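You operate a simulated robot arm through the tools that you are given. There is no shell and no other tool.

You run a simulated robot arm. Do the job below in one go: nothing can be reset, and whatever is moved stays where it is left.

## Task
Try the green gauge in each bush; the one it won't enter goes in the red tray.
Fine: gauge back in its stand, the other bushes stay.

It is judged by the outcome, as a careful person would: the job done as asked, and still so three seconds after it is handed in. It fails if anything else is knocked over, pushed out of place, dropped, spilled or broken.

## Robot
A 6-joint arm with a two-finger parallel gripper, fixed in place. Base frame: the origin is at the foot of the arm, x ahead of it, y to its left, z up; the work surface is at about z = 0.87. Readings come in m, rad, newtons and seconds.
With the tool pointing down near the work surface it reaches from about 0.26 to 0.68 m from the base axis. Its first joint turns from -1.152 to 1.152 rad. Payload 2.9 kg.
The TCP is the grasp point between the finger pads, 0.03 m short of the fingertips. In the tool frame z runs along the fingers and y along their closing line. The gripper opens to 0.11 m. The fingers are 0.02 m wide and 0.01 m thick; the gripper's body (0.048 by 0.112 m) begins 0.055 m behind the TCP.
Orientation is that of the tool frame in the base frame, as a unit quaternion [w, x, y, z]. With the fingers straight down and closing along the base's y, the tool's x points along the base's -x, its y along +y and its z along -z.

## Interface
- The arm moves only by the tool jog_arm. Its argument "commands" is a list of rows, each an object (a shift or turn left out is 0, a gripper value left out holds the last) with "delta_pos": the shift along the tool's x, y, z in cm, a list of three; "delta_rot": the turn, a rotation vector about the tool's x, y, z in rad, a list of three; "fingers": the finger opening in cm, from 0 to 11. In form: [{"delta_pos": [tx, ty, tz], "delta_rot": [rx, ry, rz], "fingers": fingers}, ...]. A call has 1 to 20 rows; each row is the pose to reach, as a shift and turn from the pose commanded when the call began, along the tool's axes at that moment. Rows are played at 5 a second. More than 0.05 m and 0.15 rad between two rows, or a gripper value outside its range, and nothing of the call is played. Where a pose cannot be reached the arm comes as near as it can. A force on the tool above 40 N (or 10 N above the force at the start of the call, whichever is more), or a blocked arm, ends the call early, and 0.2 s more pass. Each finger travels about 0.108 m/s and halts on what it meets, pressing with about 22 N; the grip force reading is that of the motor and also rises with nothing between the fingers. The clock runs only during rows and for 0.2 s after the last one: add rows that repeat a pose to give the fingers time. It gives the time, the measured TCP pose, the force on the tool (base axes), the opening and the grip force at its end, in the units of the frame above (readings bear some noise), with the torque about the TCP (base axes, N m) and any sound that the robot's microphone picked up, and new pictures: "views" is both (left out), scene, wrist or none.
- Cameras (640 x 400 px; columns grow to the right, rows downward): "scene" is fixed at [0.0558, 0.4232, 1.4041]; the picture's right is [-0.94, -0.35, 0.00], its down [-0.16, 0.41, -0.90] and it looks along [0.32, -0.84, -0.44] (base axes); focal length 362 px, centre (320, 200). "wrist" rides on the gripper at [0.072, 0.017, -0.103] in the tool frame; the picture's right is [-0.23, 0.97, 0.00], its down [-0.76, -0.18, -0.62] and it looks along [-0.61, -0.14, 0.78] (tool axes); focal length 222 px, centre (320, 200). There is no depth. A picture from a camera that has moved, and an enlarged one, comes with that camera's place and axes in the base frame and with its lens. The place of the scene camera against the robot may be out by one fixed shift of up to 0.018 m in any direction.
- zoom(camera, box): a new picture of the part [left, top, right, bottom] of that camera's present view, enlarged. It takes no simulated time.
- sign_off(): hands the job in; it is judged then, once.

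Places have to be worked out from the pictures, the camera data and where the tool is seen. Open the gripper and draw the arm clear of the work before you hand the job in, unless the task says otherwise.

The tools are called after ">>>" by a JSON object that holds its "method" and its "body". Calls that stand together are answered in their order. jog_arm: Moves the arm, as the interface text tells. Its arguments: {"type":"object","properties":{"commands":{"type":"array"},"views":{"type":"string","enum":["both","scene","wrist","none"]}},"required":["commands"]} The other tools are called the same way: zoom (camera, box) takes an enlarged picture of a part of a camera's view; sign_off () hands the job in.

At the start:

```text
time_s: 0.0
tcp_pos: [0.3832, -0.1282, 1.2281]
ee_rot: [-0.001, -0.001, 1.0, -0.001]
ft_force: [0.3, -0.9, -0.2]
moment: [-0.05, 0.05, -0.02]
finger_gap: 0.11
finger_force: 0.2
```

scene: 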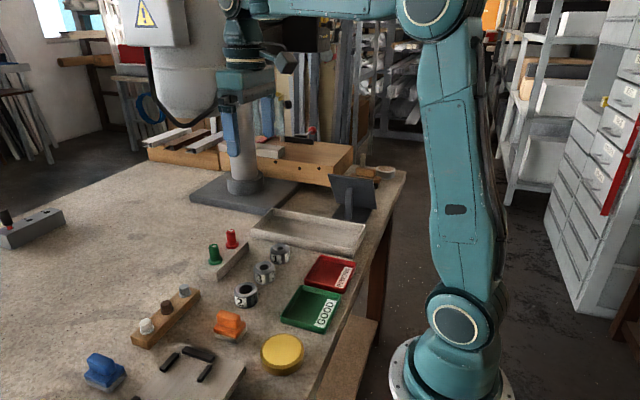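
wrist: 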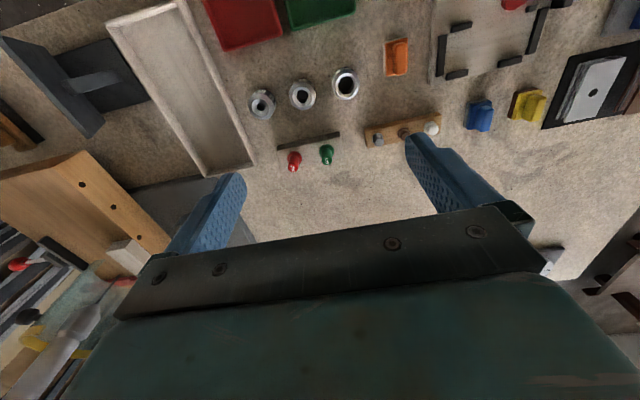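

I see three grey bushes, a stand with a red and a green gauge, and red and green trays. I'll zoom in on both views to get details.

>>> {"method": "zoom", "body": {"camera": "scene", "box": [190, 210, 370, 322]}}

>>> {"method": "zoom", "body": {"camera": "wrist", "box": [220, 40, 460, 190]}}

```text
3.56 times, centred on (280, 266) of scene
camera zoom: at [0.0558, 0.4232, 1.4041], right [-0.94, -0.35, 0.0], down [-0.16, 0.41, -0.9], along [0.32, -0.84, -0.44], focal length 1288 px, centre (462, -35)
```

zoom: 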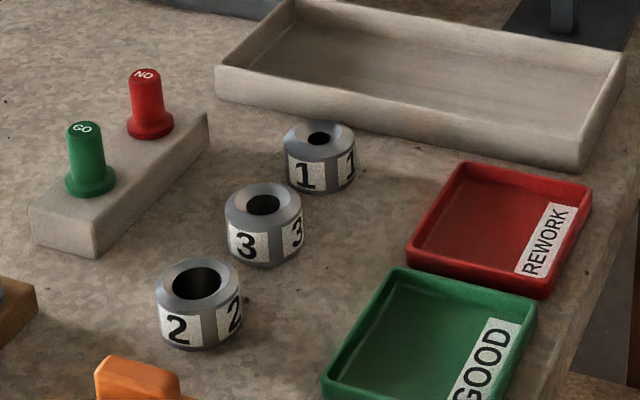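

```text
2.67 times, centred on (340, 115) of wrist
camera zoom: at [0.3111, -0.1103, 1.3309], right [0.23, 0.97, 0.0], down [0.76, -0.18, 0.62], along [0.61, -0.14, -0.78], focal length 592 px, centre (267, 427)
```

zoom: 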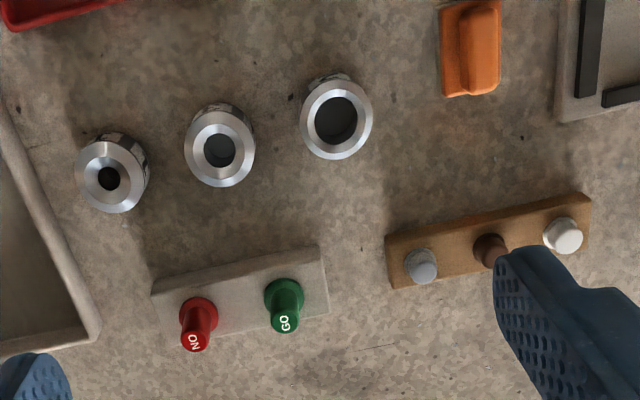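

The bushes sit at about x≈0.405, with bush 1 at y≈-0.243, bush 3 at y≈-0.164 and bush 2 at y≈-0.084. The green gauge is at about (0.512, -0.142). I'll move to well above the green gauge for a closer look.

>>> {"method": "jog_arm", "body": {"commands": [{"delta_pos": [-1.6, -0.2, 0]}, {"delta_pos": [-4, -0.5, 1]}, {"delta_pos": [-7, -0.8, 4]}, {"delta_pos": [-10, -1.1, 7.5]}, {"delta_pos": [-12, -1.4, 11]}, {"delta_pos": [-12.9, -1.4, 14]}, {"delta_pos": [-12.9, -1.4, 16]}, {"delta_pos": [-12.9, -1.4, 16.8]}, {"delta_pos": [-12.9, -1.4, 16.8]}, {"delta_pos": [-12.9, -1.4, 16.8]}]}}

```text
time_s: 2.2
tcp_pos: [0.5104, -0.1406, 1.061]
ee_rot: [0.0, 0.0, 1.0, 0.0]
ft_force: [0.0, 0.0, 0.7]
moment: [0.02, -0.02, 0.0]
finger_gap: 0.1101
finger_force: 0.1
camera wrist: at [0.4385, -0.1238, 1.164], right [0.23, 0.97, 0.0], down [0.76, -0.18, 0.62], along [0.61, -0.14, -0.78], focal length 222 px, centre (320, 200)
```

scene: 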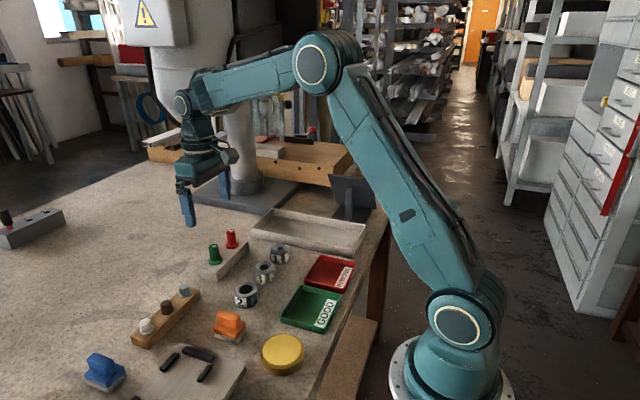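
wrist: 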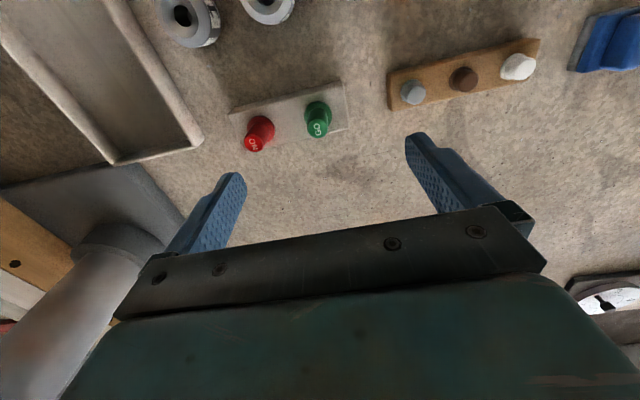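

Now I'm nearly above the gauge. I'll zoom in to refine its location and the stand's orientation.

>>> {"method": "zoom", "body": {"camera": "wrist", "box": [220, 70, 380, 170]}}

>>> {"method": "zoom", "body": {"camera": "scene", "box": [150, 140, 310, 300]}}

```text
4.00 times, centred on (300, 120) of wrist
camera zoom: at [0.4385, -0.1238, 1.164], right [0.23, 0.97, 0.0], down [0.76, -0.18, 0.62], along [0.61, -0.14, -0.78], focal length 888 px, centre (400, 520)
```

zoom: 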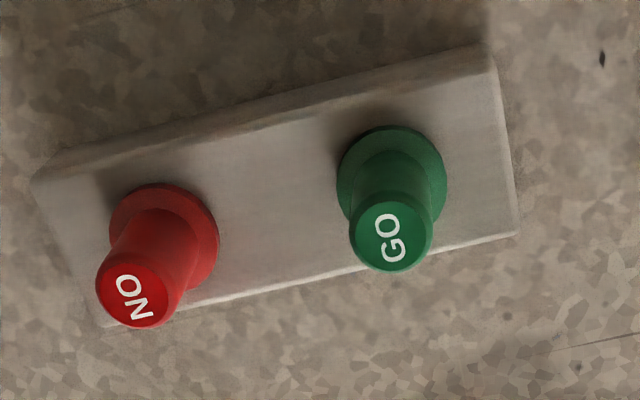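

```text
2.50 times, centred on (230, 220) of scene
camera zoom: at [0.0558, 0.4232, 1.4041], right [-0.94, -0.35, 0.0], down [-0.16, 0.41, -0.9], along [0.32, -0.84, -0.44], focal length 906 px, centre (545, 150)
```

zoom: 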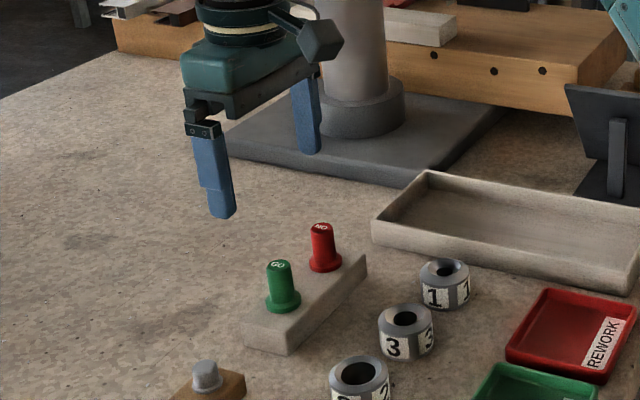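

The gauge handle is at about (0.516, -0.144), with its top at about z 0.955 and flange top at about 0.912. I'll shift the tool over it and narrow the fingers to 5 cm, staying high, and check again.

>>> {"method": "jog_arm", "body": {"commands": [{"delta_pos": [-0.3, -0.2, 0], "fingers": 8}, {"delta_pos": [-0.57, -0.36, 1], "fingers": 5}, {"delta_pos": [-0.57, -0.36, 2.5], "fingers": 5}, {"delta_pos": [-0.57, -0.36, 4], "fingers": 5}, {"delta_pos": [-0.57, -0.36, 4], "fingers": 5}, {"delta_pos": [-0.57, -0.36, 4], "fingers": 5}]}}

>>> {"method": "zoom", "body": {"camera": "wrist", "box": [240, 90, 400, 190]}}

```text
time_s: 3.6
tcp_pos: [0.5166, -0.1441, 1.0207]
ee_rot: [0.0, 0.0, 1.0, 0.0]
ft_force: [0.5, -0.2, -0.5]
moment: [0.03, -0.01, 0.0]
finger_gap: 0.0499
finger_force: 0.1
camera wrist: at [0.4449, -0.1277, 1.1239], right [0.23, 0.97, 0.0], down [0.76, -0.18, 0.62], along [0.61, -0.14, -0.78], focal length 222 px, centre (320, 200)
```

scene: 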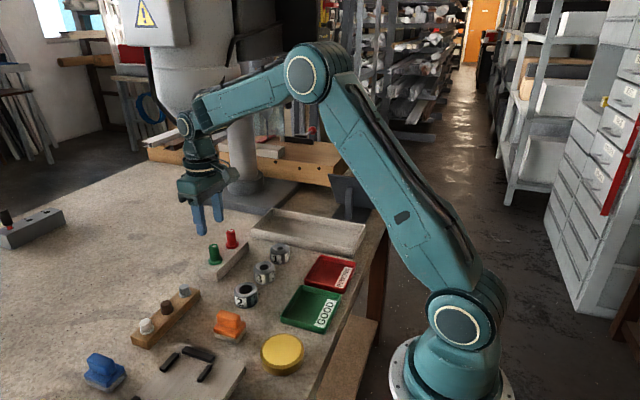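
wrist: 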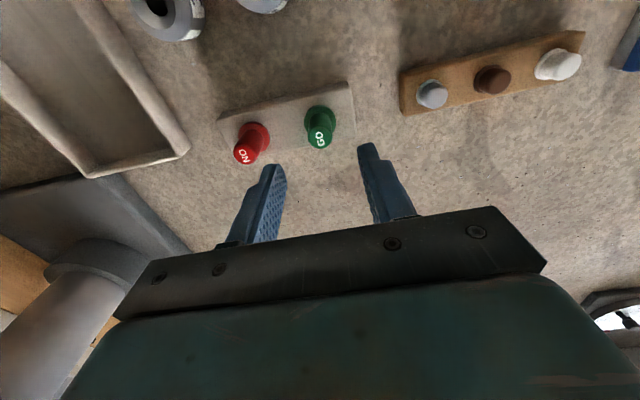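

```text
4.00 times, centred on (320, 140) of wrist
camera zoom: at [0.4449, -0.1277, 1.1239], right [0.23, 0.97, 0.0], down [0.76, -0.18, 0.62], along [0.61, -0.14, -0.78], focal length 888 px, centre (320, 440)
```

zoom: 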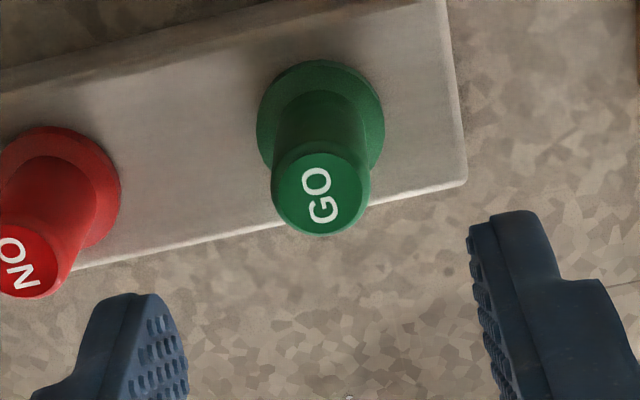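

The gauge is centred between the fingers to about 1 mm. I'll descend so that the fingertips stop just above the flange, then close.

>>> {"method": "jog_arm", "body": {"commands": [{"delta_pos": [0.05, 0, 1.5], "fingers": 5}, {"delta_pos": [0.05, 0, 3], "fingers": 5}, {"delta_pos": [0.05, 0, 4.5], "fingers": 5}, {"delta_pos": [0.05, 0, 5.8], "fingers": 5}, {"delta_pos": [0.05, 0, 6.8], "fingers": 5}, {"delta_pos": [0.05, 0, 7.4], "fingers": 5}, {"delta_pos": [0.05, 0, 7.4], "fingers": 5}, {"delta_pos": [0.05, 0, 7.4], "fingers": 5}]}}

>>> {"method": "zoom", "body": {"camera": "wrist", "box": [220, 80, 420, 220]}}

>>> {"method": "zoom", "body": {"camera": "scene", "box": [160, 180, 320, 300]}}

```text
time_s: 5.4
tcp_pos: [0.5171, -0.1445, 0.9453]
ee_rot: [0.0, 0.0, 1.0, 0.0]
ft_force: [-0.4, 0.1, 0.1]
moment: [-0.02, 0.0, 0.0]
finger_gap: 0.05
finger_force: 0.0
camera wrist: at [0.444, -0.1288, 1.0475], right [0.23, 0.97, 0.0], down [0.76, -0.18, 0.62], along [0.61, -0.14, -0.78], focal length 222 px, centre (320, 200)
```

scene: 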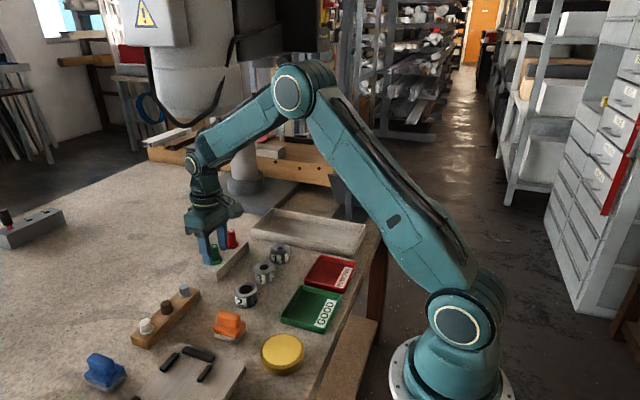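
wrist: 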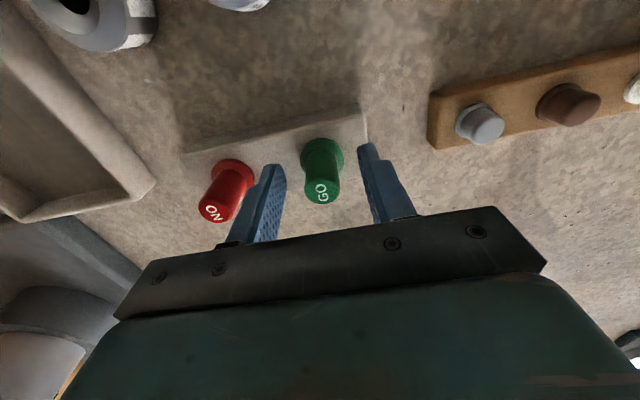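

```text
2.86 times, centred on (320, 150) of wrist
camera zoom: at [0.444, -0.1288, 1.0475], right [0.23, 0.97, 0.0], down [0.76, -0.18, 0.62], along [0.61, -0.14, -0.78], focal length 635 px, centre (320, 343)
```

zoom: 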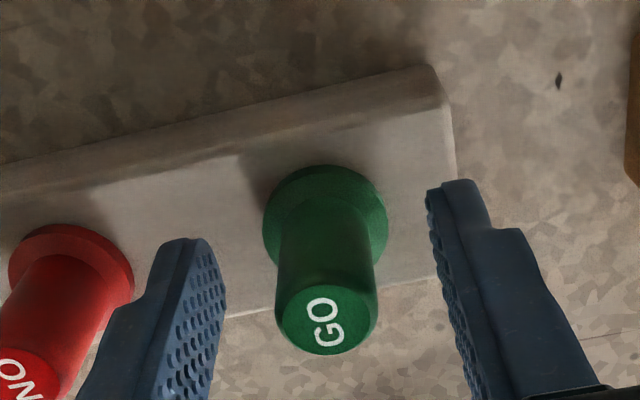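

```text
3.33 times, centred on (240, 240) of scene
camera zoom: at [0.0558, 0.4232, 1.4041], right [-0.94, -0.35, 0.0], down [-0.16, 0.41, -0.9], along [0.32, -0.84, -0.44], focal length 1207 px, centre (587, 67)
```

zoom: 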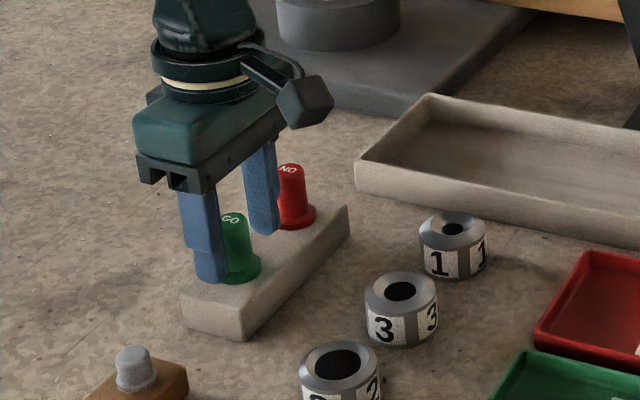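

The fingers straddle the handle. By comparing several views, I think the handle top may be nearer z≈0.943 and x≈0.520, so I'll zoom in closer to check before closing.

>>> {"method": "zoom", "body": {"camera": "scene", "box": [195, 220, 255, 275]}}

>>> {"method": "zoom", "body": {"camera": "wrist", "box": [260, 120, 380, 220]}}

```text
7.27 times, centred on (225, 248) of scene
camera zoom: at [0.0558, 0.4232, 1.4041], right [-0.94, -0.35, 0.0], down [-0.16, 0.41, -0.9], along [0.32, -0.84, -0.44], focal length 2634 px, centre (1011, -146)
```

zoom: 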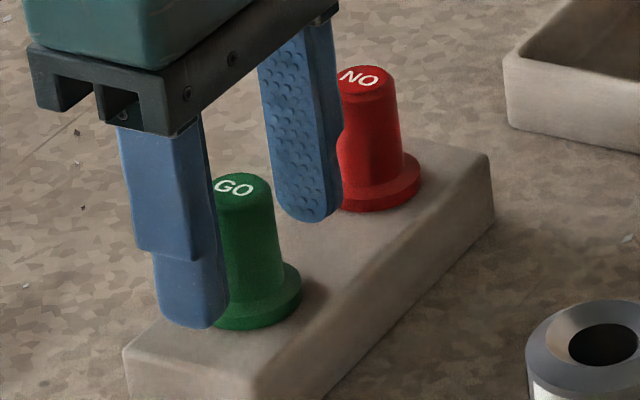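

```text
4.00 times, centred on (320, 170) of wrist
camera zoom: at [0.444, -0.1288, 1.0475], right [0.23, 0.97, 0.0], down [0.76, -0.18, 0.62], along [0.61, -0.14, -0.78], focal length 888 px, centre (320, 320)
```

zoom: 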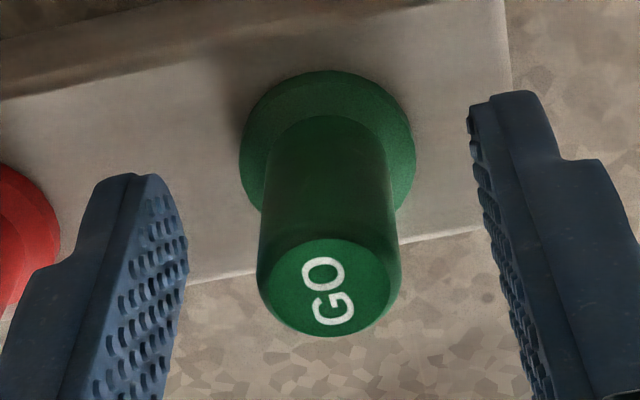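

The scene view agrees: the handle runs from about z 0.899 to 0.940, so the tips are about 1.6 cm above the flange. I'll lower 1.2 cm, shift 2.5 mm forward, then close on the handle.

>>> {"method": "jog_arm", "body": {"commands": [{"delta_pos": [-0.25, 0, 0.4], "fingers": 5}, {"delta_pos": [-0.25, 0.03, 0.8], "fingers": 5}, {"delta_pos": [-0.25, 0.03, 1.2], "fingers": 5}, {"delta_pos": [-0.25, 0.03, 1.2], "fingers": 5}, {"delta_pos": [-0.25, 0.03, 1.2], "fingers": 3.5}, {"delta_pos": [-0.25, 0.03, 1.2], "fingers": 2.5}, {"delta_pos": [-0.25, 0.03, 1.2], "fingers": 1.5}, {"delta_pos": [-0.25, 0.03, 1.2], "fingers": 0.5}, {"delta_pos": [-0.25, 0.03, 1.2], "fingers": 0.5}, {"delta_pos": [-0.25, 0.03, 1.2], "fingers": 0.5}]}}

>>> {"method": "zoom", "body": {"camera": "scene", "box": [195, 220, 255, 275]}}

>>> {"method": "zoom", "body": {"camera": "wrist", "box": [260, 120, 380, 220]}}

```text
time_s: 7.6
tcp_pos: [0.5201, -0.1441, 0.9323]
ee_rot: [0.0, 0.001, 1.0, 0.0]
ft_force: [0.2, 0.0, -0.8]
moment: [-0.02, -0.03, 0.0]
finger_gap: 0.0308
finger_force: 22.0
camera wrist: at [0.4473, -0.1282, 1.0364], right [0.23, 0.97, 0.0], down [0.76, -0.18, 0.62], along [0.61, -0.14, -0.78], focal length 222 px, centre (320, 200)
```

scene: 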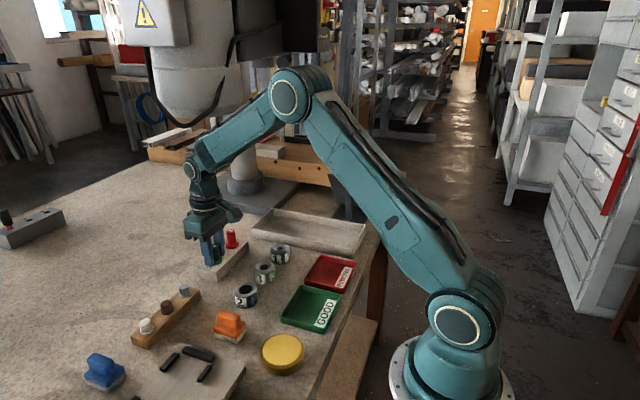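
wrist: 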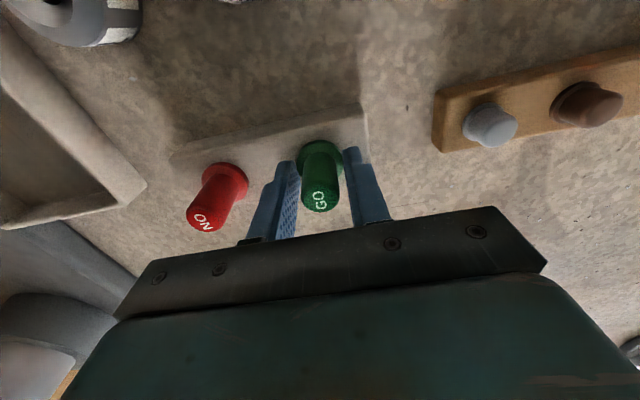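

```text
7.27 times, centred on (225, 248) of scene
camera zoom: at [0.0558, 0.4232, 1.4041], right [-0.94, -0.35, 0.0], down [-0.16, 0.41, -0.9], along [0.32, -0.84, -0.44], focal length 2634 px, centre (1011, -146)
```

zoom: 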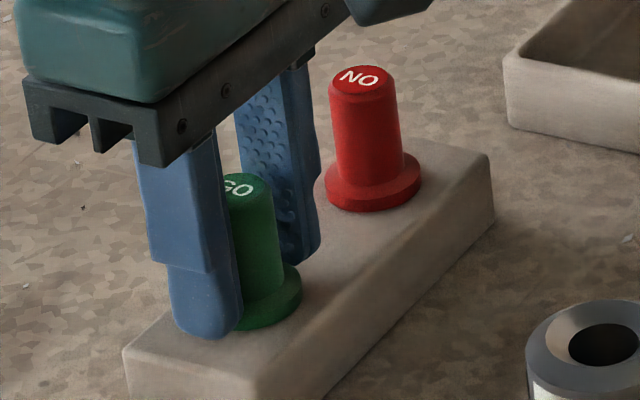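

```text
4.00 times, centred on (320, 170) of wrist
camera zoom: at [0.4473, -0.1282, 1.0364], right [0.23, 0.97, 0.0], down [0.76, -0.18, 0.62], along [0.61, -0.14, -0.78], focal length 888 px, centre (320, 320)
```

zoom: 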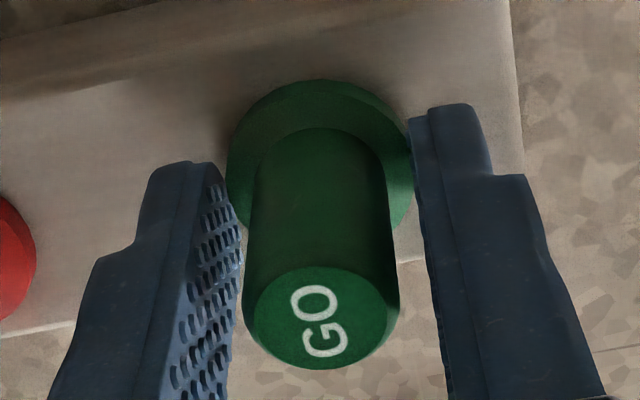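

The fingers stopped at a 30.8 mm gap, which means the tips have caught the flange edge rather than the 20 mm handle. I'll open, rise 1 cm, and re-close on the handle proper.

>>> {"method": "jog_arm", "body": {"commands": [{"delta_pos": [0, 0, 0], "fingers": 4}, {"delta_pos": [0, 0, 0], "fingers": 5}, {"delta_pos": [0, 0, 0], "fingers": 5}, {"delta_pos": [0, 0, -0.5], "fingers": 5}, {"delta_pos": [0, 0, -1.0], "fingers": 5}, {"delta_pos": [0, 0, -1.0], "fingers": 5}, {"delta_pos": [0, 0, -1.0], "fingers": 4}, {"delta_pos": [0, 0, -1.0], "fingers": 3}, {"delta_pos": [0, 0, -1.0], "fingers": 2}, {"delta_pos": [0, 0, -1.0], "fingers": 0.5}, {"delta_pos": [0, 0, -1.0], "fingers": 0.5}, {"delta_pos": [0, 0, -1.0], "fingers": 0.5}]}}

>>> {"method": "zoom", "body": {"camera": "scene", "box": [195, 220, 255, 275]}}

>>> {"method": "zoom", "body": {"camera": "wrist", "box": [260, 120, 380, 220]}}

```text
time_s: 10.2
tcp_pos: [0.518, -0.1453, 0.944]
ee_rot: [0.0, 0.001, 1.0, -0.001]
ft_force: [-0.4, -0.9, 1.3]
moment: [-0.08, -0.02, -0.01]
finger_gap: 0.0205
finger_force: 21.8
camera wrist: at [0.4469, -0.1281, 1.046], right [0.23, 0.97, 0.0], down [0.76, -0.18, 0.62], along [0.61, -0.14, -0.78], focal length 222 px, centre (320, 200)
```

scene: 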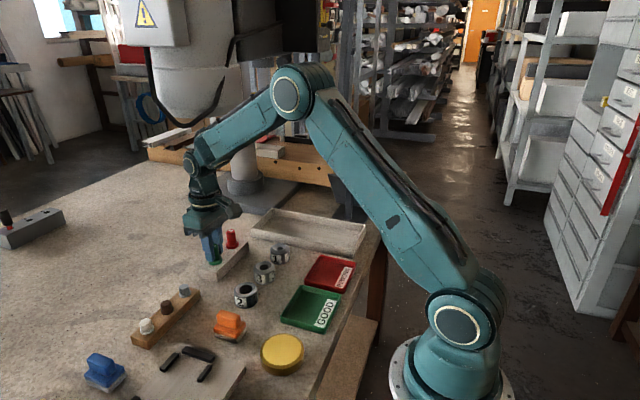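
wrist: 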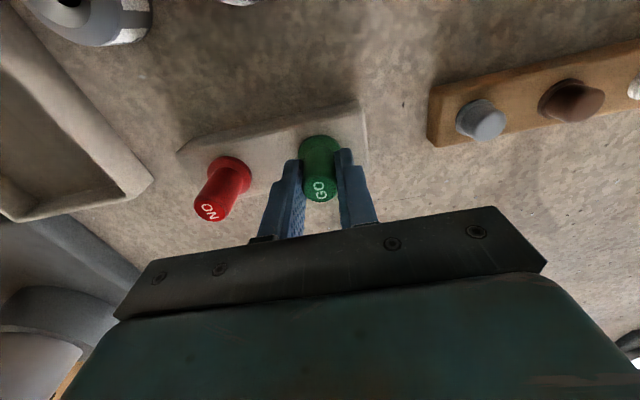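

```text
7.27 times, centred on (225, 248) of scene
camera zoom: at [0.0557, 0.4232, 1.4041], right [-0.94, -0.35, 0.0], down [-0.16, 0.41, -0.9], along [0.32, -0.84, -0.44], focal length 2634 px, centre (1011, -146)
```

zoom: 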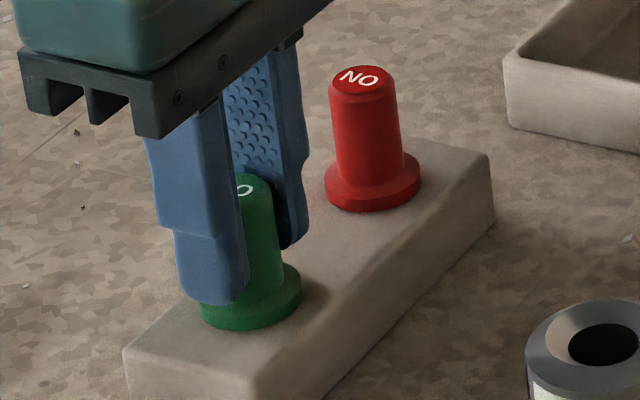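

```text
4.00 times, centred on (320, 170) of wrist
camera zoom: at [0.4469, -0.1281, 1.046], right [0.23, 0.97, 0.0], down [0.76, -0.18, 0.62], along [0.61, -0.14, -0.78], focal length 888 px, centre (320, 320)
```

zoom: 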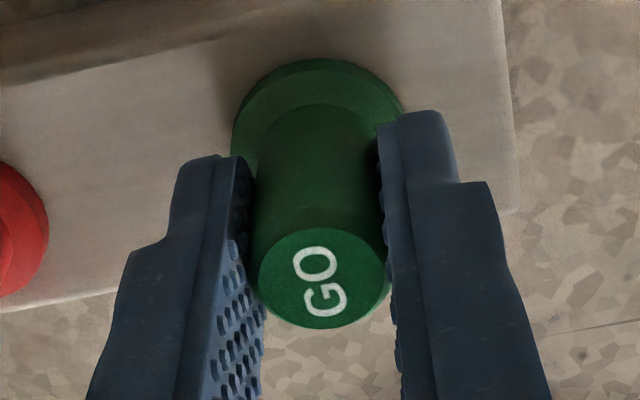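

The gap is now 20.5 mm with firm grip, so the handle is held. I'll lift straight up out of the stand.

>>> {"method": "jog_arm", "body": {"commands": [{"delta_pos": [0, 0, -0.5]}, {"delta_pos": [0, 0, -1.2]}, {"delta_pos": [0, 0, -2]}, {"delta_pos": [0, 0, -3]}, {"delta_pos": [0, 0, -4.5]}, {"delta_pos": [0, 0, -6]}, {"delta_pos": [0, 0, -7.5]}, {"delta_pos": [0, 0, -9]}, {"delta_pos": [0, 0, -10]}, {"delta_pos": [0, 0, -10]}, {"delta_pos": [0, 0, -10]}]}}

>>> {"method": "zoom", "body": {"camera": "scene", "box": [180, 180, 260, 270]}}

>>> {"method": "zoom", "body": {"camera": "wrist", "box": [240, 90, 400, 220]}}

```text
time_s: 12.6
tcp_pos: [0.5193, -0.1441, 1.0453]
ee_rot: [0.0, 0.001, 1.0, 0.0]
ft_force: [0.1, -0.3, 0.1]
moment: [-0.03, -0.03, 0.04]
finger_gap: 0.0209
finger_force: 21.8
camera wrist: at [0.4481, -0.1282, 1.1471], right [0.23, 0.97, 0.0], down [0.76, -0.18, 0.62], along [0.61, -0.14, -0.78], focal length 222 px, centre (320, 200)
```

scene: 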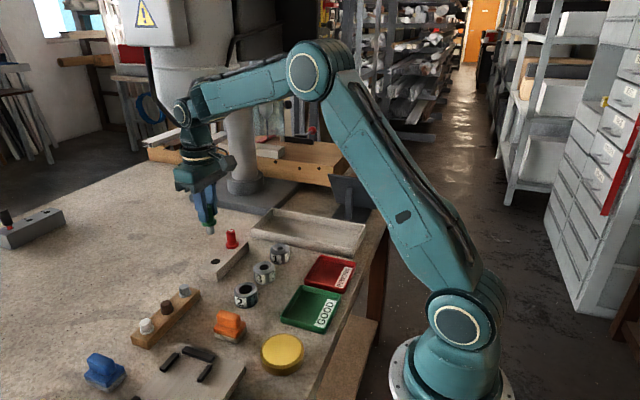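
wrist: 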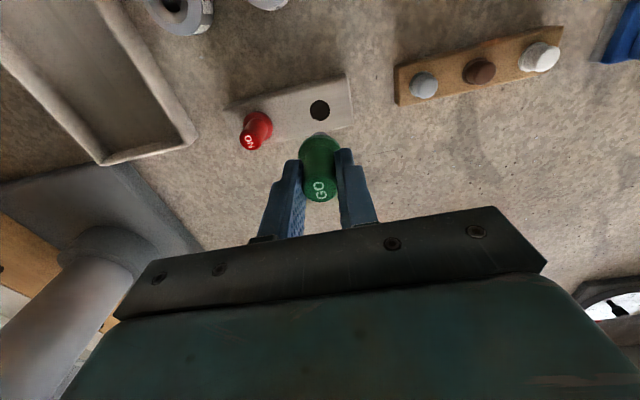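

```text
4.44 times, centred on (220, 225) of scene
camera zoom: at [0.0558, 0.4232, 1.4041], right [-0.94, -0.35, 0.0], down [-0.16, 0.41, -0.9], along [0.32, -0.84, -0.44], focal length 1610 px, centre (764, 89)
```

zoom: 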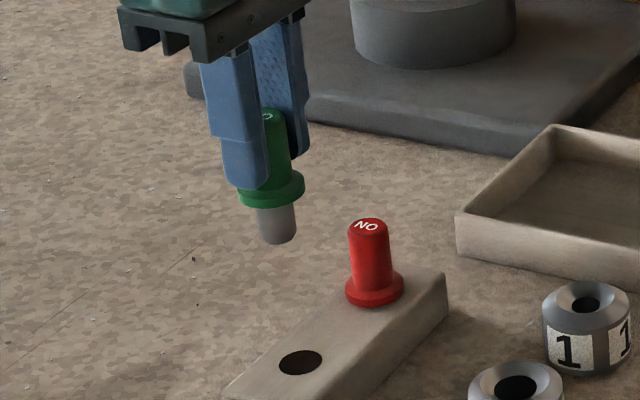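

```text
3.08 times, centred on (320, 155) of wrist
camera zoom: at [0.4481, -0.1282, 1.1471], right [0.23, 0.97, 0.0], down [0.76, -0.18, 0.62], along [0.61, -0.14, -0.78], focal length 684 px, centre (320, 338)
```

zoom: 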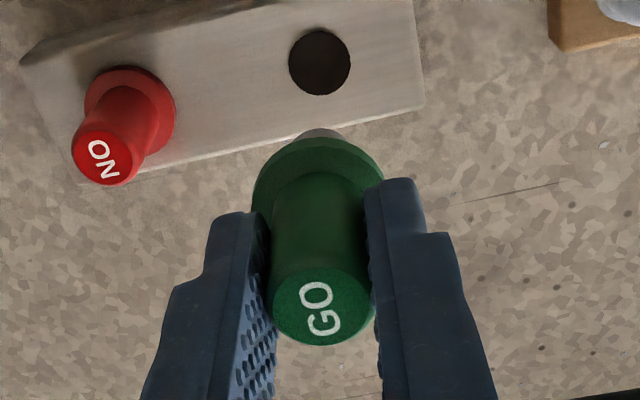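

The gauge came out cleanly, showing a grey plug about 19–20 mm in diameter and 2 cm long. I'll zoom in to measure the plug and the bush bores.

>>> {"method": "zoom", "body": {"camera": "scene", "box": [190, 195, 240, 245]}}

>>> {"method": "zoom", "body": {"camera": "scene", "box": [225, 235, 305, 315]}}

```text
8.00 times, centred on (215, 220) of scene
camera zoom: at [0.0558, 0.4232, 1.4041], right [-0.94, -0.35, 0.0], down [-0.16, 0.41, -0.9], along [0.32, -0.84, -0.44], focal length 2898 px, centre (1160, 40)
```

zoom: 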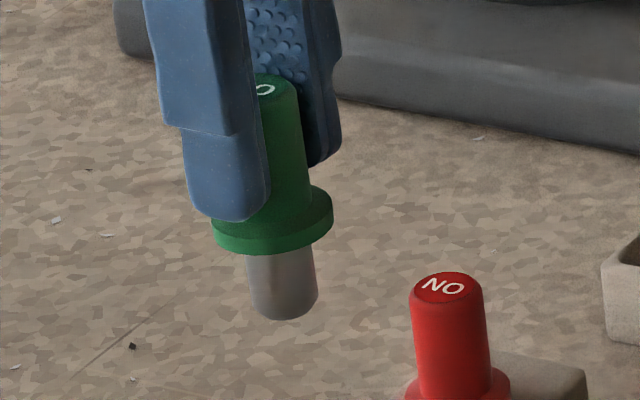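

```text
5.00 times, centred on (265, 275) of scene
camera zoom: at [0.0558, 0.4232, 1.4041], right [-0.94, -0.35, 0.0], down [-0.16, 0.41, -0.9], along [0.32, -0.84, -0.44], focal length 1811 px, centre (595, -175)
```

zoom: 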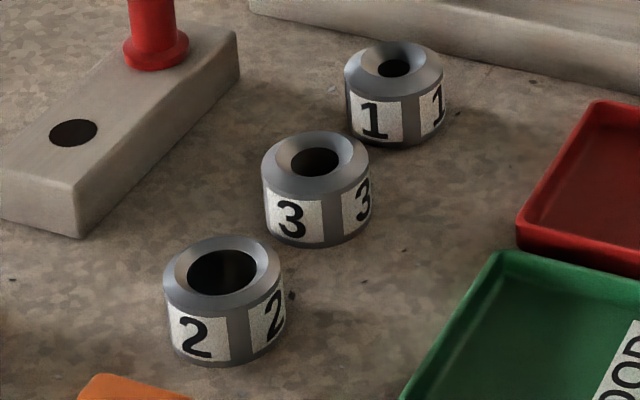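

The plug is about 17.6 mm across. The bores look like about 29 mm (bush 2), 22 mm (bush 3) and 16 mm (bush 1), but I'll try each one physically. First I'll carry the gauge high over bush 3 and look at the alignment.

>>> {"method": "jog_arm", "body": {"commands": [{"delta_pos": [1, -0.2, 0]}, {"delta_pos": [3, -0.5, 0]}, {"delta_pos": [5.5, -1, 0]}, {"delta_pos": [8, -1.5, 0]}, {"delta_pos": [10, -1.8, 0]}, {"delta_pos": [11, -2, 0]}, {"delta_pos": [11.4, -2, 0]}, {"delta_pos": [11.4, -2, 0]}, {"delta_pos": [11.4, -2, 0]}, {"delta_pos": [11.4, -2, 0]}]}}

>>> {"method": "zoom", "body": {"camera": "scene", "box": [220, 200, 310, 290]}}

>>> {"method": "zoom", "body": {"camera": "wrist", "box": [220, 70, 420, 210]}}

```text
time_s: 14.8
tcp_pos: [0.405, -0.1634, 1.0434]
ee_rot: [0.0, 0.0, 1.0, 0.0]
ft_force: [-0.9, 0.0, -0.2]
moment: [0.0, 0.0, 0.04]
finger_gap: 0.0206
finger_force: 21.6
camera wrist: at [0.3334, -0.1467, 1.1466], right [0.23, 0.97, 0.0], down [0.76, -0.18, 0.62], along [0.61, -0.14, -0.78], focal length 222 px, centre (320, 200)
```

scene: 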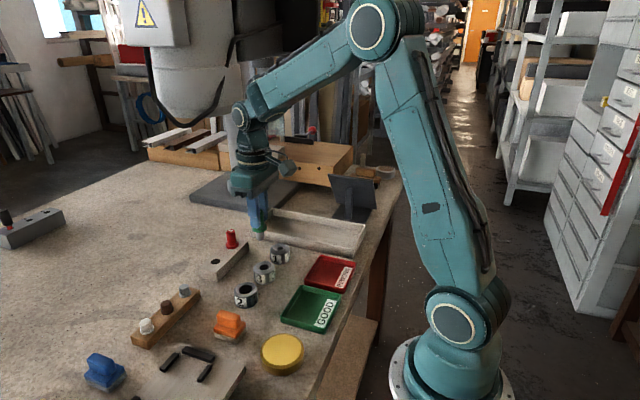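
wrist: 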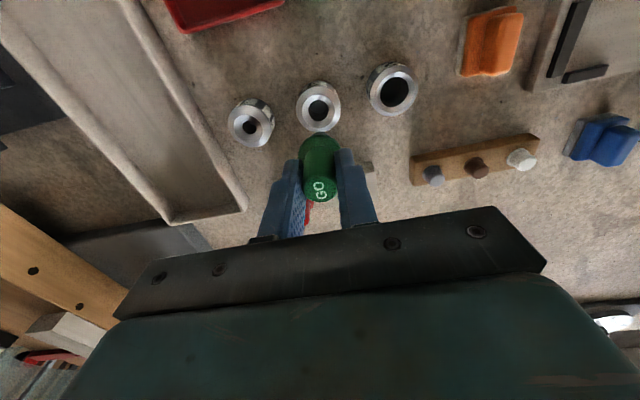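

```text
4.44 times, centred on (265, 245) of scene
camera zoom: at [0.0558, 0.4232, 1.4041], right [-0.94, -0.35, 0.0], down [-0.16, 0.41, -0.9], along [0.32, -0.84, -0.44], focal length 1610 px, centre (564, 0)
```

zoom: 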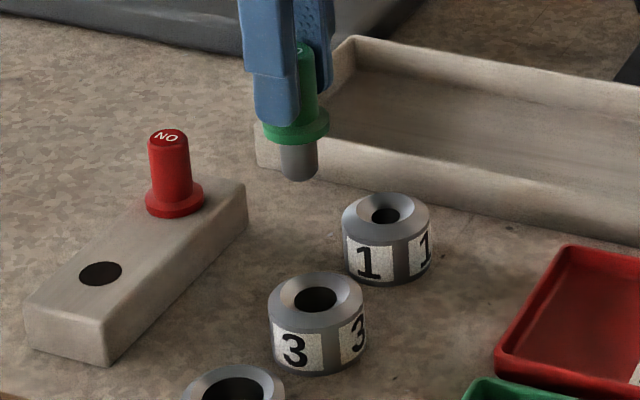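

```text
2.86 times, centred on (320, 140) of wrist
camera zoom: at [0.3334, -0.1467, 1.1466], right [0.23, 0.97, 0.0], down [0.76, -0.18, 0.62], along [0.61, -0.14, -0.78], focal length 635 px, centre (320, 371)
```

zoom: 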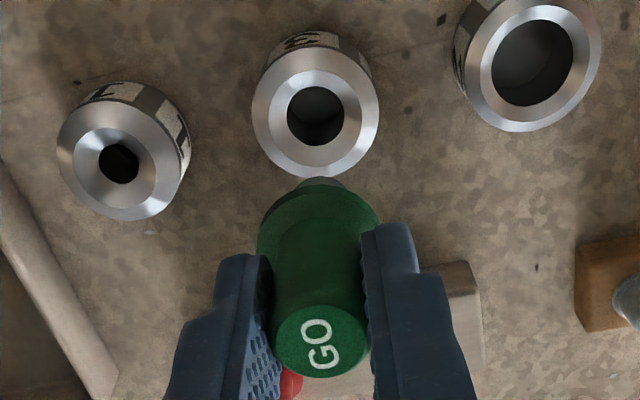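

Bush 3 is at about (0.405, -0.166), with its top at about z 0.897. I'll zoom in tightly to measure the plug's offset from the tool axis before I lower it.

>>> {"method": "zoom", "body": {"camera": "scene", "box": [240, 215, 300, 285]}}

>>> {"method": "zoom", "body": {"camera": "wrist", "box": [280, 70, 360, 210]}}

```text
5.71 times, centred on (270, 250) of scene
camera zoom: at [0.0558, 0.4232, 1.4041], right [-0.94, -0.35, 0.0], down [-0.16, 0.41, -0.9], along [0.32, -0.84, -0.44], focal length 2070 px, centre (606, -86)
```

zoom: 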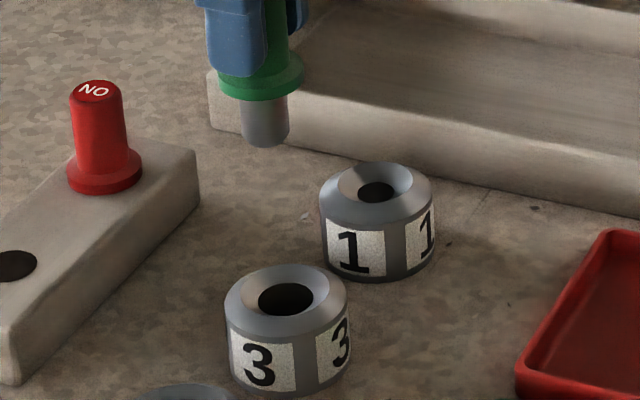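

```text
2.86 times, centred on (320, 140) of wrist
camera zoom: at [0.3334, -0.1467, 1.1466], right [0.23, 0.97, 0.0], down [0.76, -0.18, 0.62], along [0.61, -0.14, -0.78], focal length 635 px, centre (320, 371)
```

zoom: 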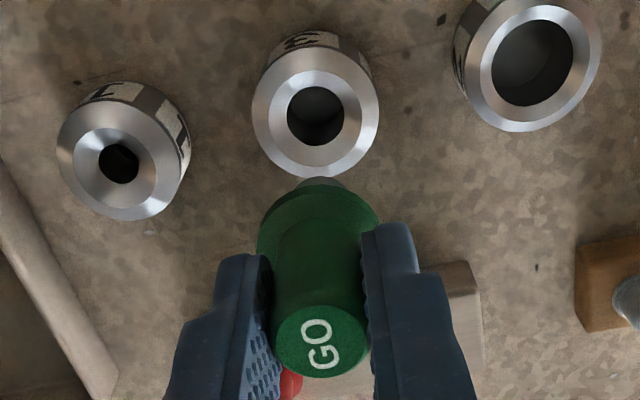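

The plug axis sits about 1.5 mm forward of the tool axis. I'll correct by moving 1.1 mm back in x and 1.9 mm toward -y, then lower until the plug is about 1.5 cm above bush 3 and check.

>>> {"method": "jog_arm", "body": {"commands": [{"delta_pos": [0.11, -0.19, 0.5]}, {"delta_pos": [0.11, -0.19, 2]}, {"delta_pos": [0.11, -0.19, 3.5]}, {"delta_pos": [0.11, -0.19, 5]}, {"delta_pos": [0.11, -0.19, 6]}, {"delta_pos": [0.11, -0.19, 6.2]}, {"delta_pos": [0.11, -0.19, 6.2]}, {"delta_pos": [0.11, -0.19, 6.2]}]}}

>>> {"method": "zoom", "body": {"camera": "scene", "box": [240, 225, 300, 295]}}

>>> {"method": "zoom", "body": {"camera": "wrist", "box": [240, 90, 400, 210]}}

```text
time_s: 16.6
tcp_pos: [0.4041, -0.1657, 0.984]
ee_rot: [-0.001, 0.0, 1.0, -0.001]
ft_force: [0.3, -0.3, -0.3]
moment: [0.02, 0.04, 0.0]
finger_gap: 0.0209
finger_force: 21.8
camera wrist: at [0.3326, -0.1486, 1.0863], right [0.23, 0.97, 0.0], down [0.76, -0.18, 0.62], along [0.61, -0.14, -0.78], focal length 222 px, centre (320, 200)
```

scene: 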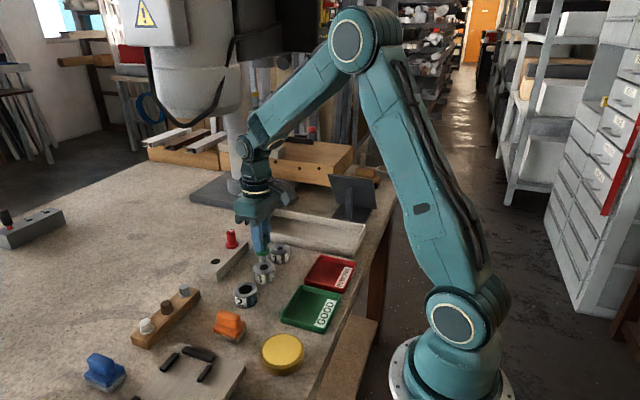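
wrist: 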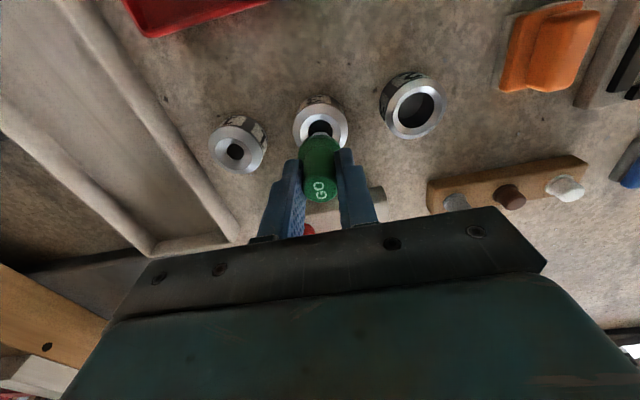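

```text
5.71 times, centred on (270, 260) of scene
camera zoom: at [0.0558, 0.4232, 1.4041], right [-0.94, -0.35, 0.0], down [-0.16, 0.41, -0.9], along [0.32, -0.84, -0.44], focal length 2070 px, centre (606, -143)
```

zoom: 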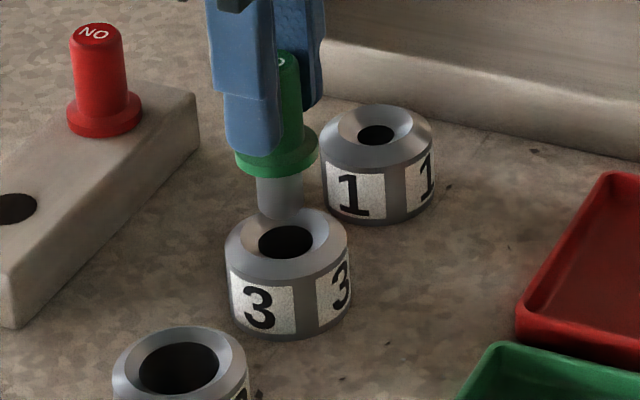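

```text
3.33 times, centred on (320, 150) of wrist
camera zoom: at [0.3326, -0.1486, 1.0863], right [0.23, 0.97, 0.0], down [0.76, -0.18, 0.62], along [0.61, -0.14, -0.78], focal length 740 px, centre (320, 367)
```

zoom: 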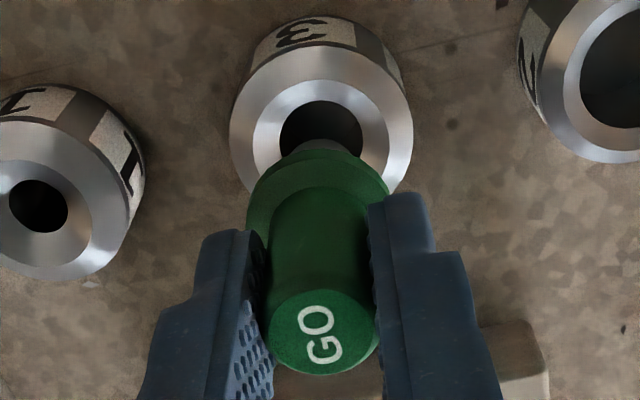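

The plug is about 1.8 cm above bush 3 and aligned to about 1 mm in both views. I'll lower it into the countersink, then check force and pictures.

>>> {"method": "jog_arm", "body": {"commands": [{"delta_pos": [0.05, 0, 0.5]}, {"delta_pos": [0.05, 0, 1.0]}, {"delta_pos": [0.05, 0, 1.4]}, {"delta_pos": [0.05, 0, 1.7]}, {"delta_pos": [0.05, 0, 1.9]}, {"delta_pos": [0.05, 0, 1.9]}]}}

>>> {"method": "zoom", "body": {"camera": "scene", "box": [240, 225, 300, 295]}}

>>> {"method": "zoom", "body": {"camera": "wrist", "box": [240, 90, 400, 210]}}

```text
time_s: 18.0
tcp_pos: [0.4038, -0.1657, 0.9641]
ee_rot: [0.0, 0.0, 1.0, 0.0]
ft_force: [0.5, 0.0, 0.3]
moment: [-0.01, 0.01, 0.0]
finger_gap: 0.0208
finger_force: 21.3
camera wrist: at [0.3323, -0.1493, 1.0666], right [0.23, 0.97, 0.0], down [0.76, -0.18, 0.62], along [0.61, -0.14, -0.78], focal length 222 px, centre (320, 200)
```

scene: 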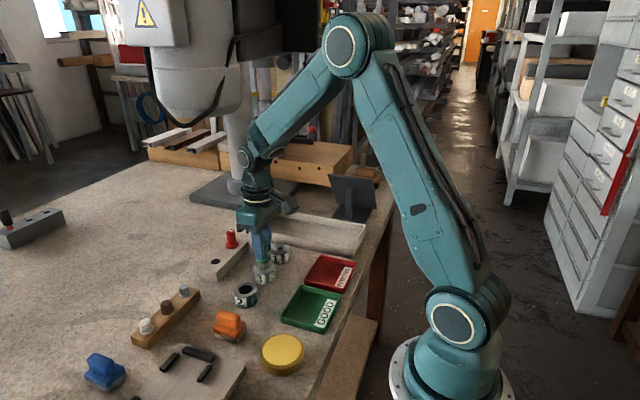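
wrist: 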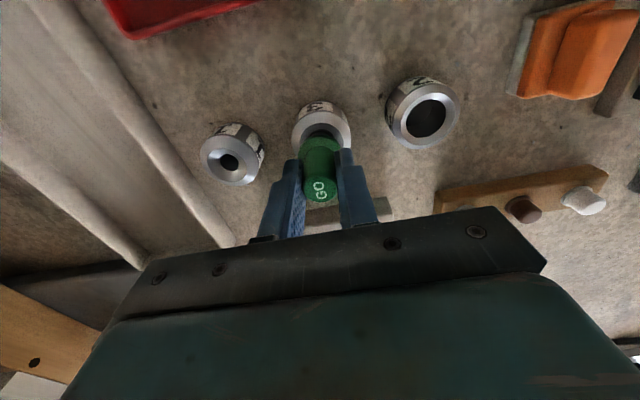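

```text
5.71 times, centred on (270, 260) of scene
camera zoom: at [0.0558, 0.4232, 1.4041], right [-0.94, -0.35, 0.0], down [-0.16, 0.41, -0.9], along [0.32, -0.84, -0.44], focal length 2070 px, centre (606, -143)
```

zoom: 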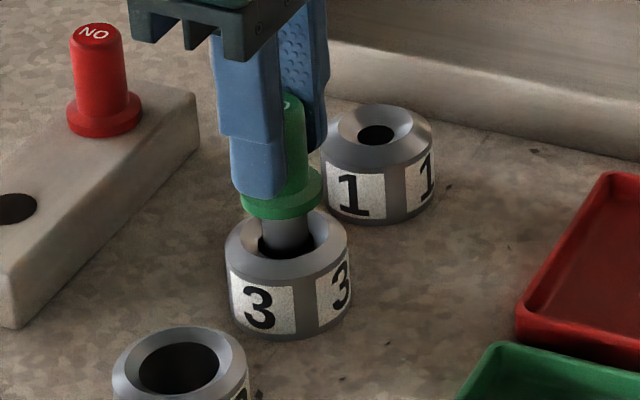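

```text
3.33 times, centred on (320, 150) of wrist
camera zoom: at [0.3323, -0.1493, 1.0666], right [0.23, 0.97, 0.0], down [0.76, -0.18, 0.62], along [0.61, -0.14, -0.78], focal length 740 px, centre (320, 367)
```

zoom: 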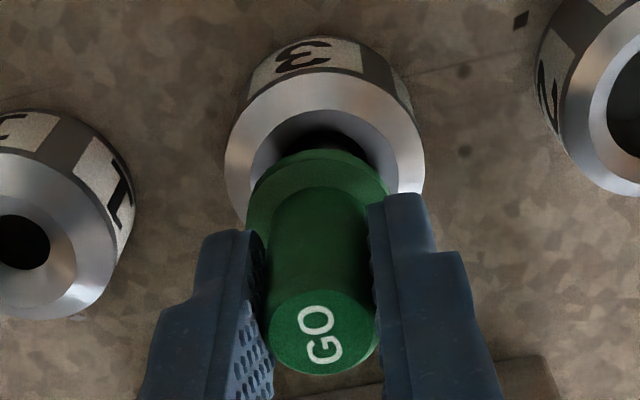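

The plug is entering the bore of bush 3 with no contact force. The wrist view suggests the bush is about 0.8 mm toward +y from the plug, so I'll trim that and keep lowering gently.

>>> {"method": "jog_arm", "body": {"commands": [{"delta_pos": [0, 0.07, 0.1]}, {"delta_pos": [0, 0.07, 0.3]}, {"delta_pos": [0, 0.07, 0.5]}, {"delta_pos": [0, 0.07, 0.6]}, {"delta_pos": [0, 0.07, 0.6]}]}}

>>> {"method": "zoom", "body": {"camera": "scene", "box": [240, 225, 300, 295]}}

>>> {"method": "zoom", "body": {"camera": "wrist", "box": [240, 90, 400, 210]}}

```text
time_s: 19.2
tcp_pos: [0.4047, -0.1662, 0.9569]
ee_rot: [0.0, 0.001, 1.0, 0.0]
ft_force: [-1.2, -0.6, 0.0]
moment: [-0.02, -0.01, -0.02]
finger_gap: 0.0208
finger_force: 22.2
camera wrist: at [0.3327, -0.1488, 1.0599], right [0.23, 0.97, 0.0], down [0.76, -0.18, 0.62], along [0.61, -0.14, -0.78], focal length 222 px, centre (320, 200)
```

scene: 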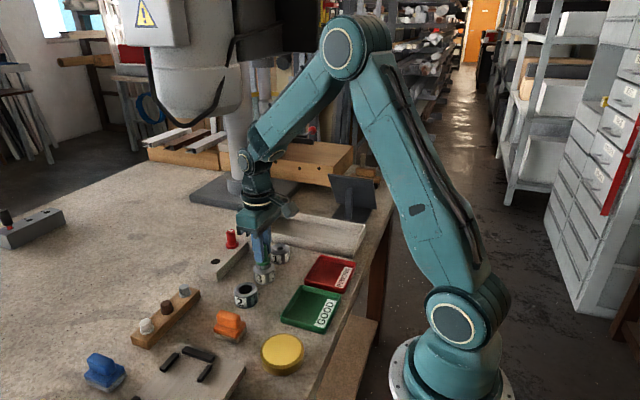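
wrist: 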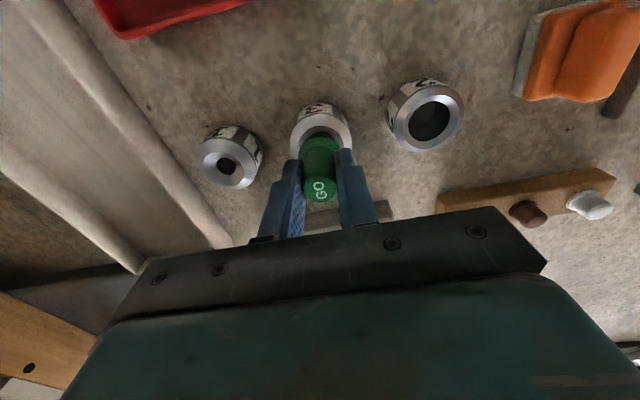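

```text
5.71 times, centred on (270, 260) of scene
camera zoom: at [0.0558, 0.4232, 1.4041], right [-0.94, -0.35, 0.0], down [-0.16, 0.41, -0.9], along [0.32, -0.84, -0.44], focal length 2070 px, centre (606, -143)
```

zoom: 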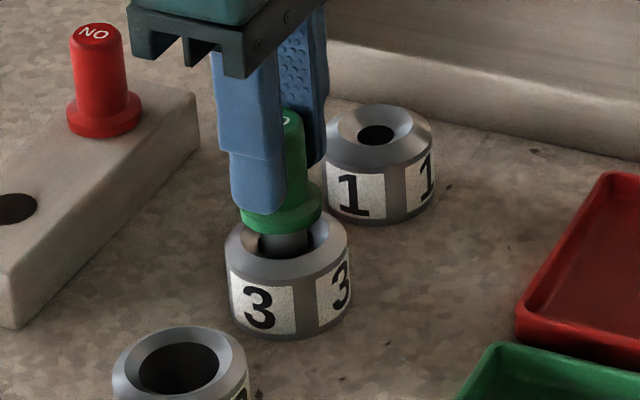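

```text
3.33 times, centred on (320, 150) of wrist
camera zoom: at [0.3327, -0.1488, 1.0599], right [0.23, 0.97, 0.0], down [0.76, -0.18, 0.62], along [0.61, -0.14, -0.78], focal length 740 px, centre (320, 367)
```

zoom: 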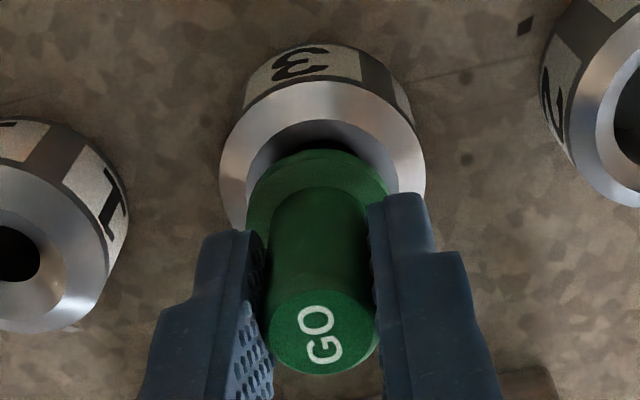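

No force yet, and the plug is centred at the bore mouth. I'll continue down another 6 mm to enter the bore.

>>> {"method": "jog_arm", "body": {"commands": [{"delta_pos": [0, 0, 0.15]}, {"delta_pos": [0, 0, 0.3]}, {"delta_pos": [0, 0, 0.45]}, {"delta_pos": [0, 0, 0.6]}, {"delta_pos": [0, 0, 0.6]}]}}

>>> {"method": "zoom", "body": {"camera": "scene", "box": [240, 225, 300, 295]}}

>>> {"method": "zoom", "body": {"camera": "wrist", "box": [240, 90, 400, 210]}}

```text
time_s: 20.4
tcp_pos: [0.404, -0.167, 0.9509]
ee_rot: [0.0, 0.0, 1.0, -0.001]
ft_force: [0.4, -0.3, -0.8]
moment: [-0.01, -0.03, 0.02]
finger_gap: 0.0208
finger_force: 22.0
camera wrist: at [0.3329, -0.1491, 1.0531], right [0.23, 0.97, 0.0], down [0.76, -0.18, 0.62], along [0.61, -0.14, -0.78], focal length 222 px, centre (320, 200)
```

scene: 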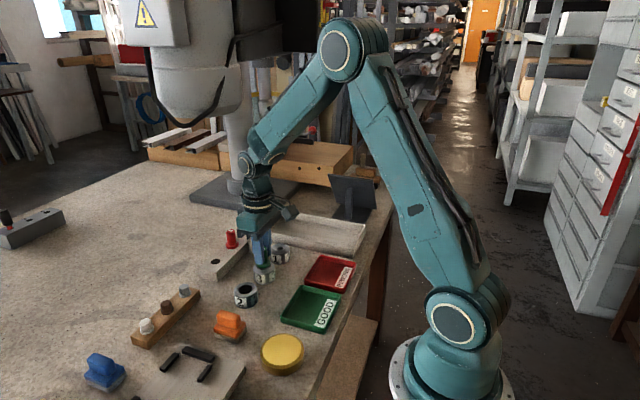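
wrist: 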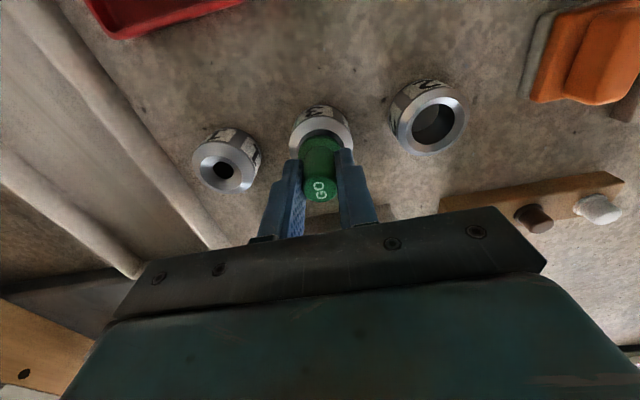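

```text
5.71 times, centred on (270, 260) of scene
camera zoom: at [0.0558, 0.4232, 1.4041], right [-0.94, -0.35, 0.0], down [-0.16, 0.41, -0.9], along [0.32, -0.84, -0.44], focal length 2070 px, centre (606, -143)
```

zoom: 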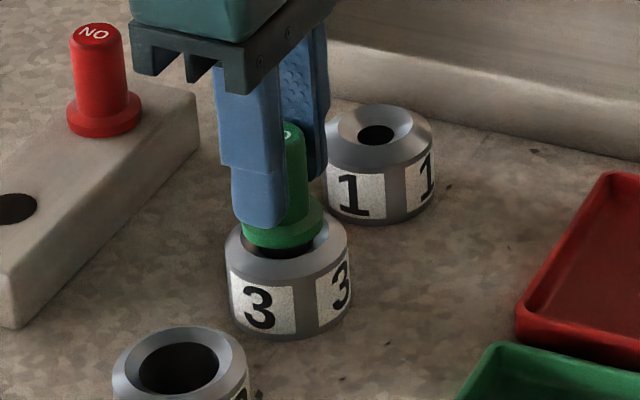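

```text
3.33 times, centred on (320, 150) of wrist
camera zoom: at [0.3329, -0.1491, 1.0531], right [0.23, 0.97, 0.0], down [0.76, -0.18, 0.62], along [0.61, -0.14, -0.78], focal length 740 px, centre (320, 367)
```

zoom: 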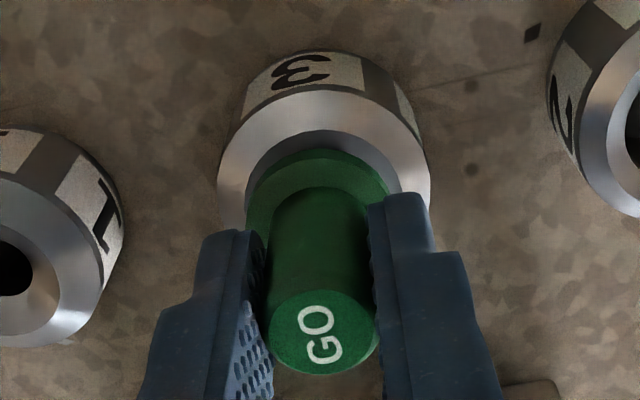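

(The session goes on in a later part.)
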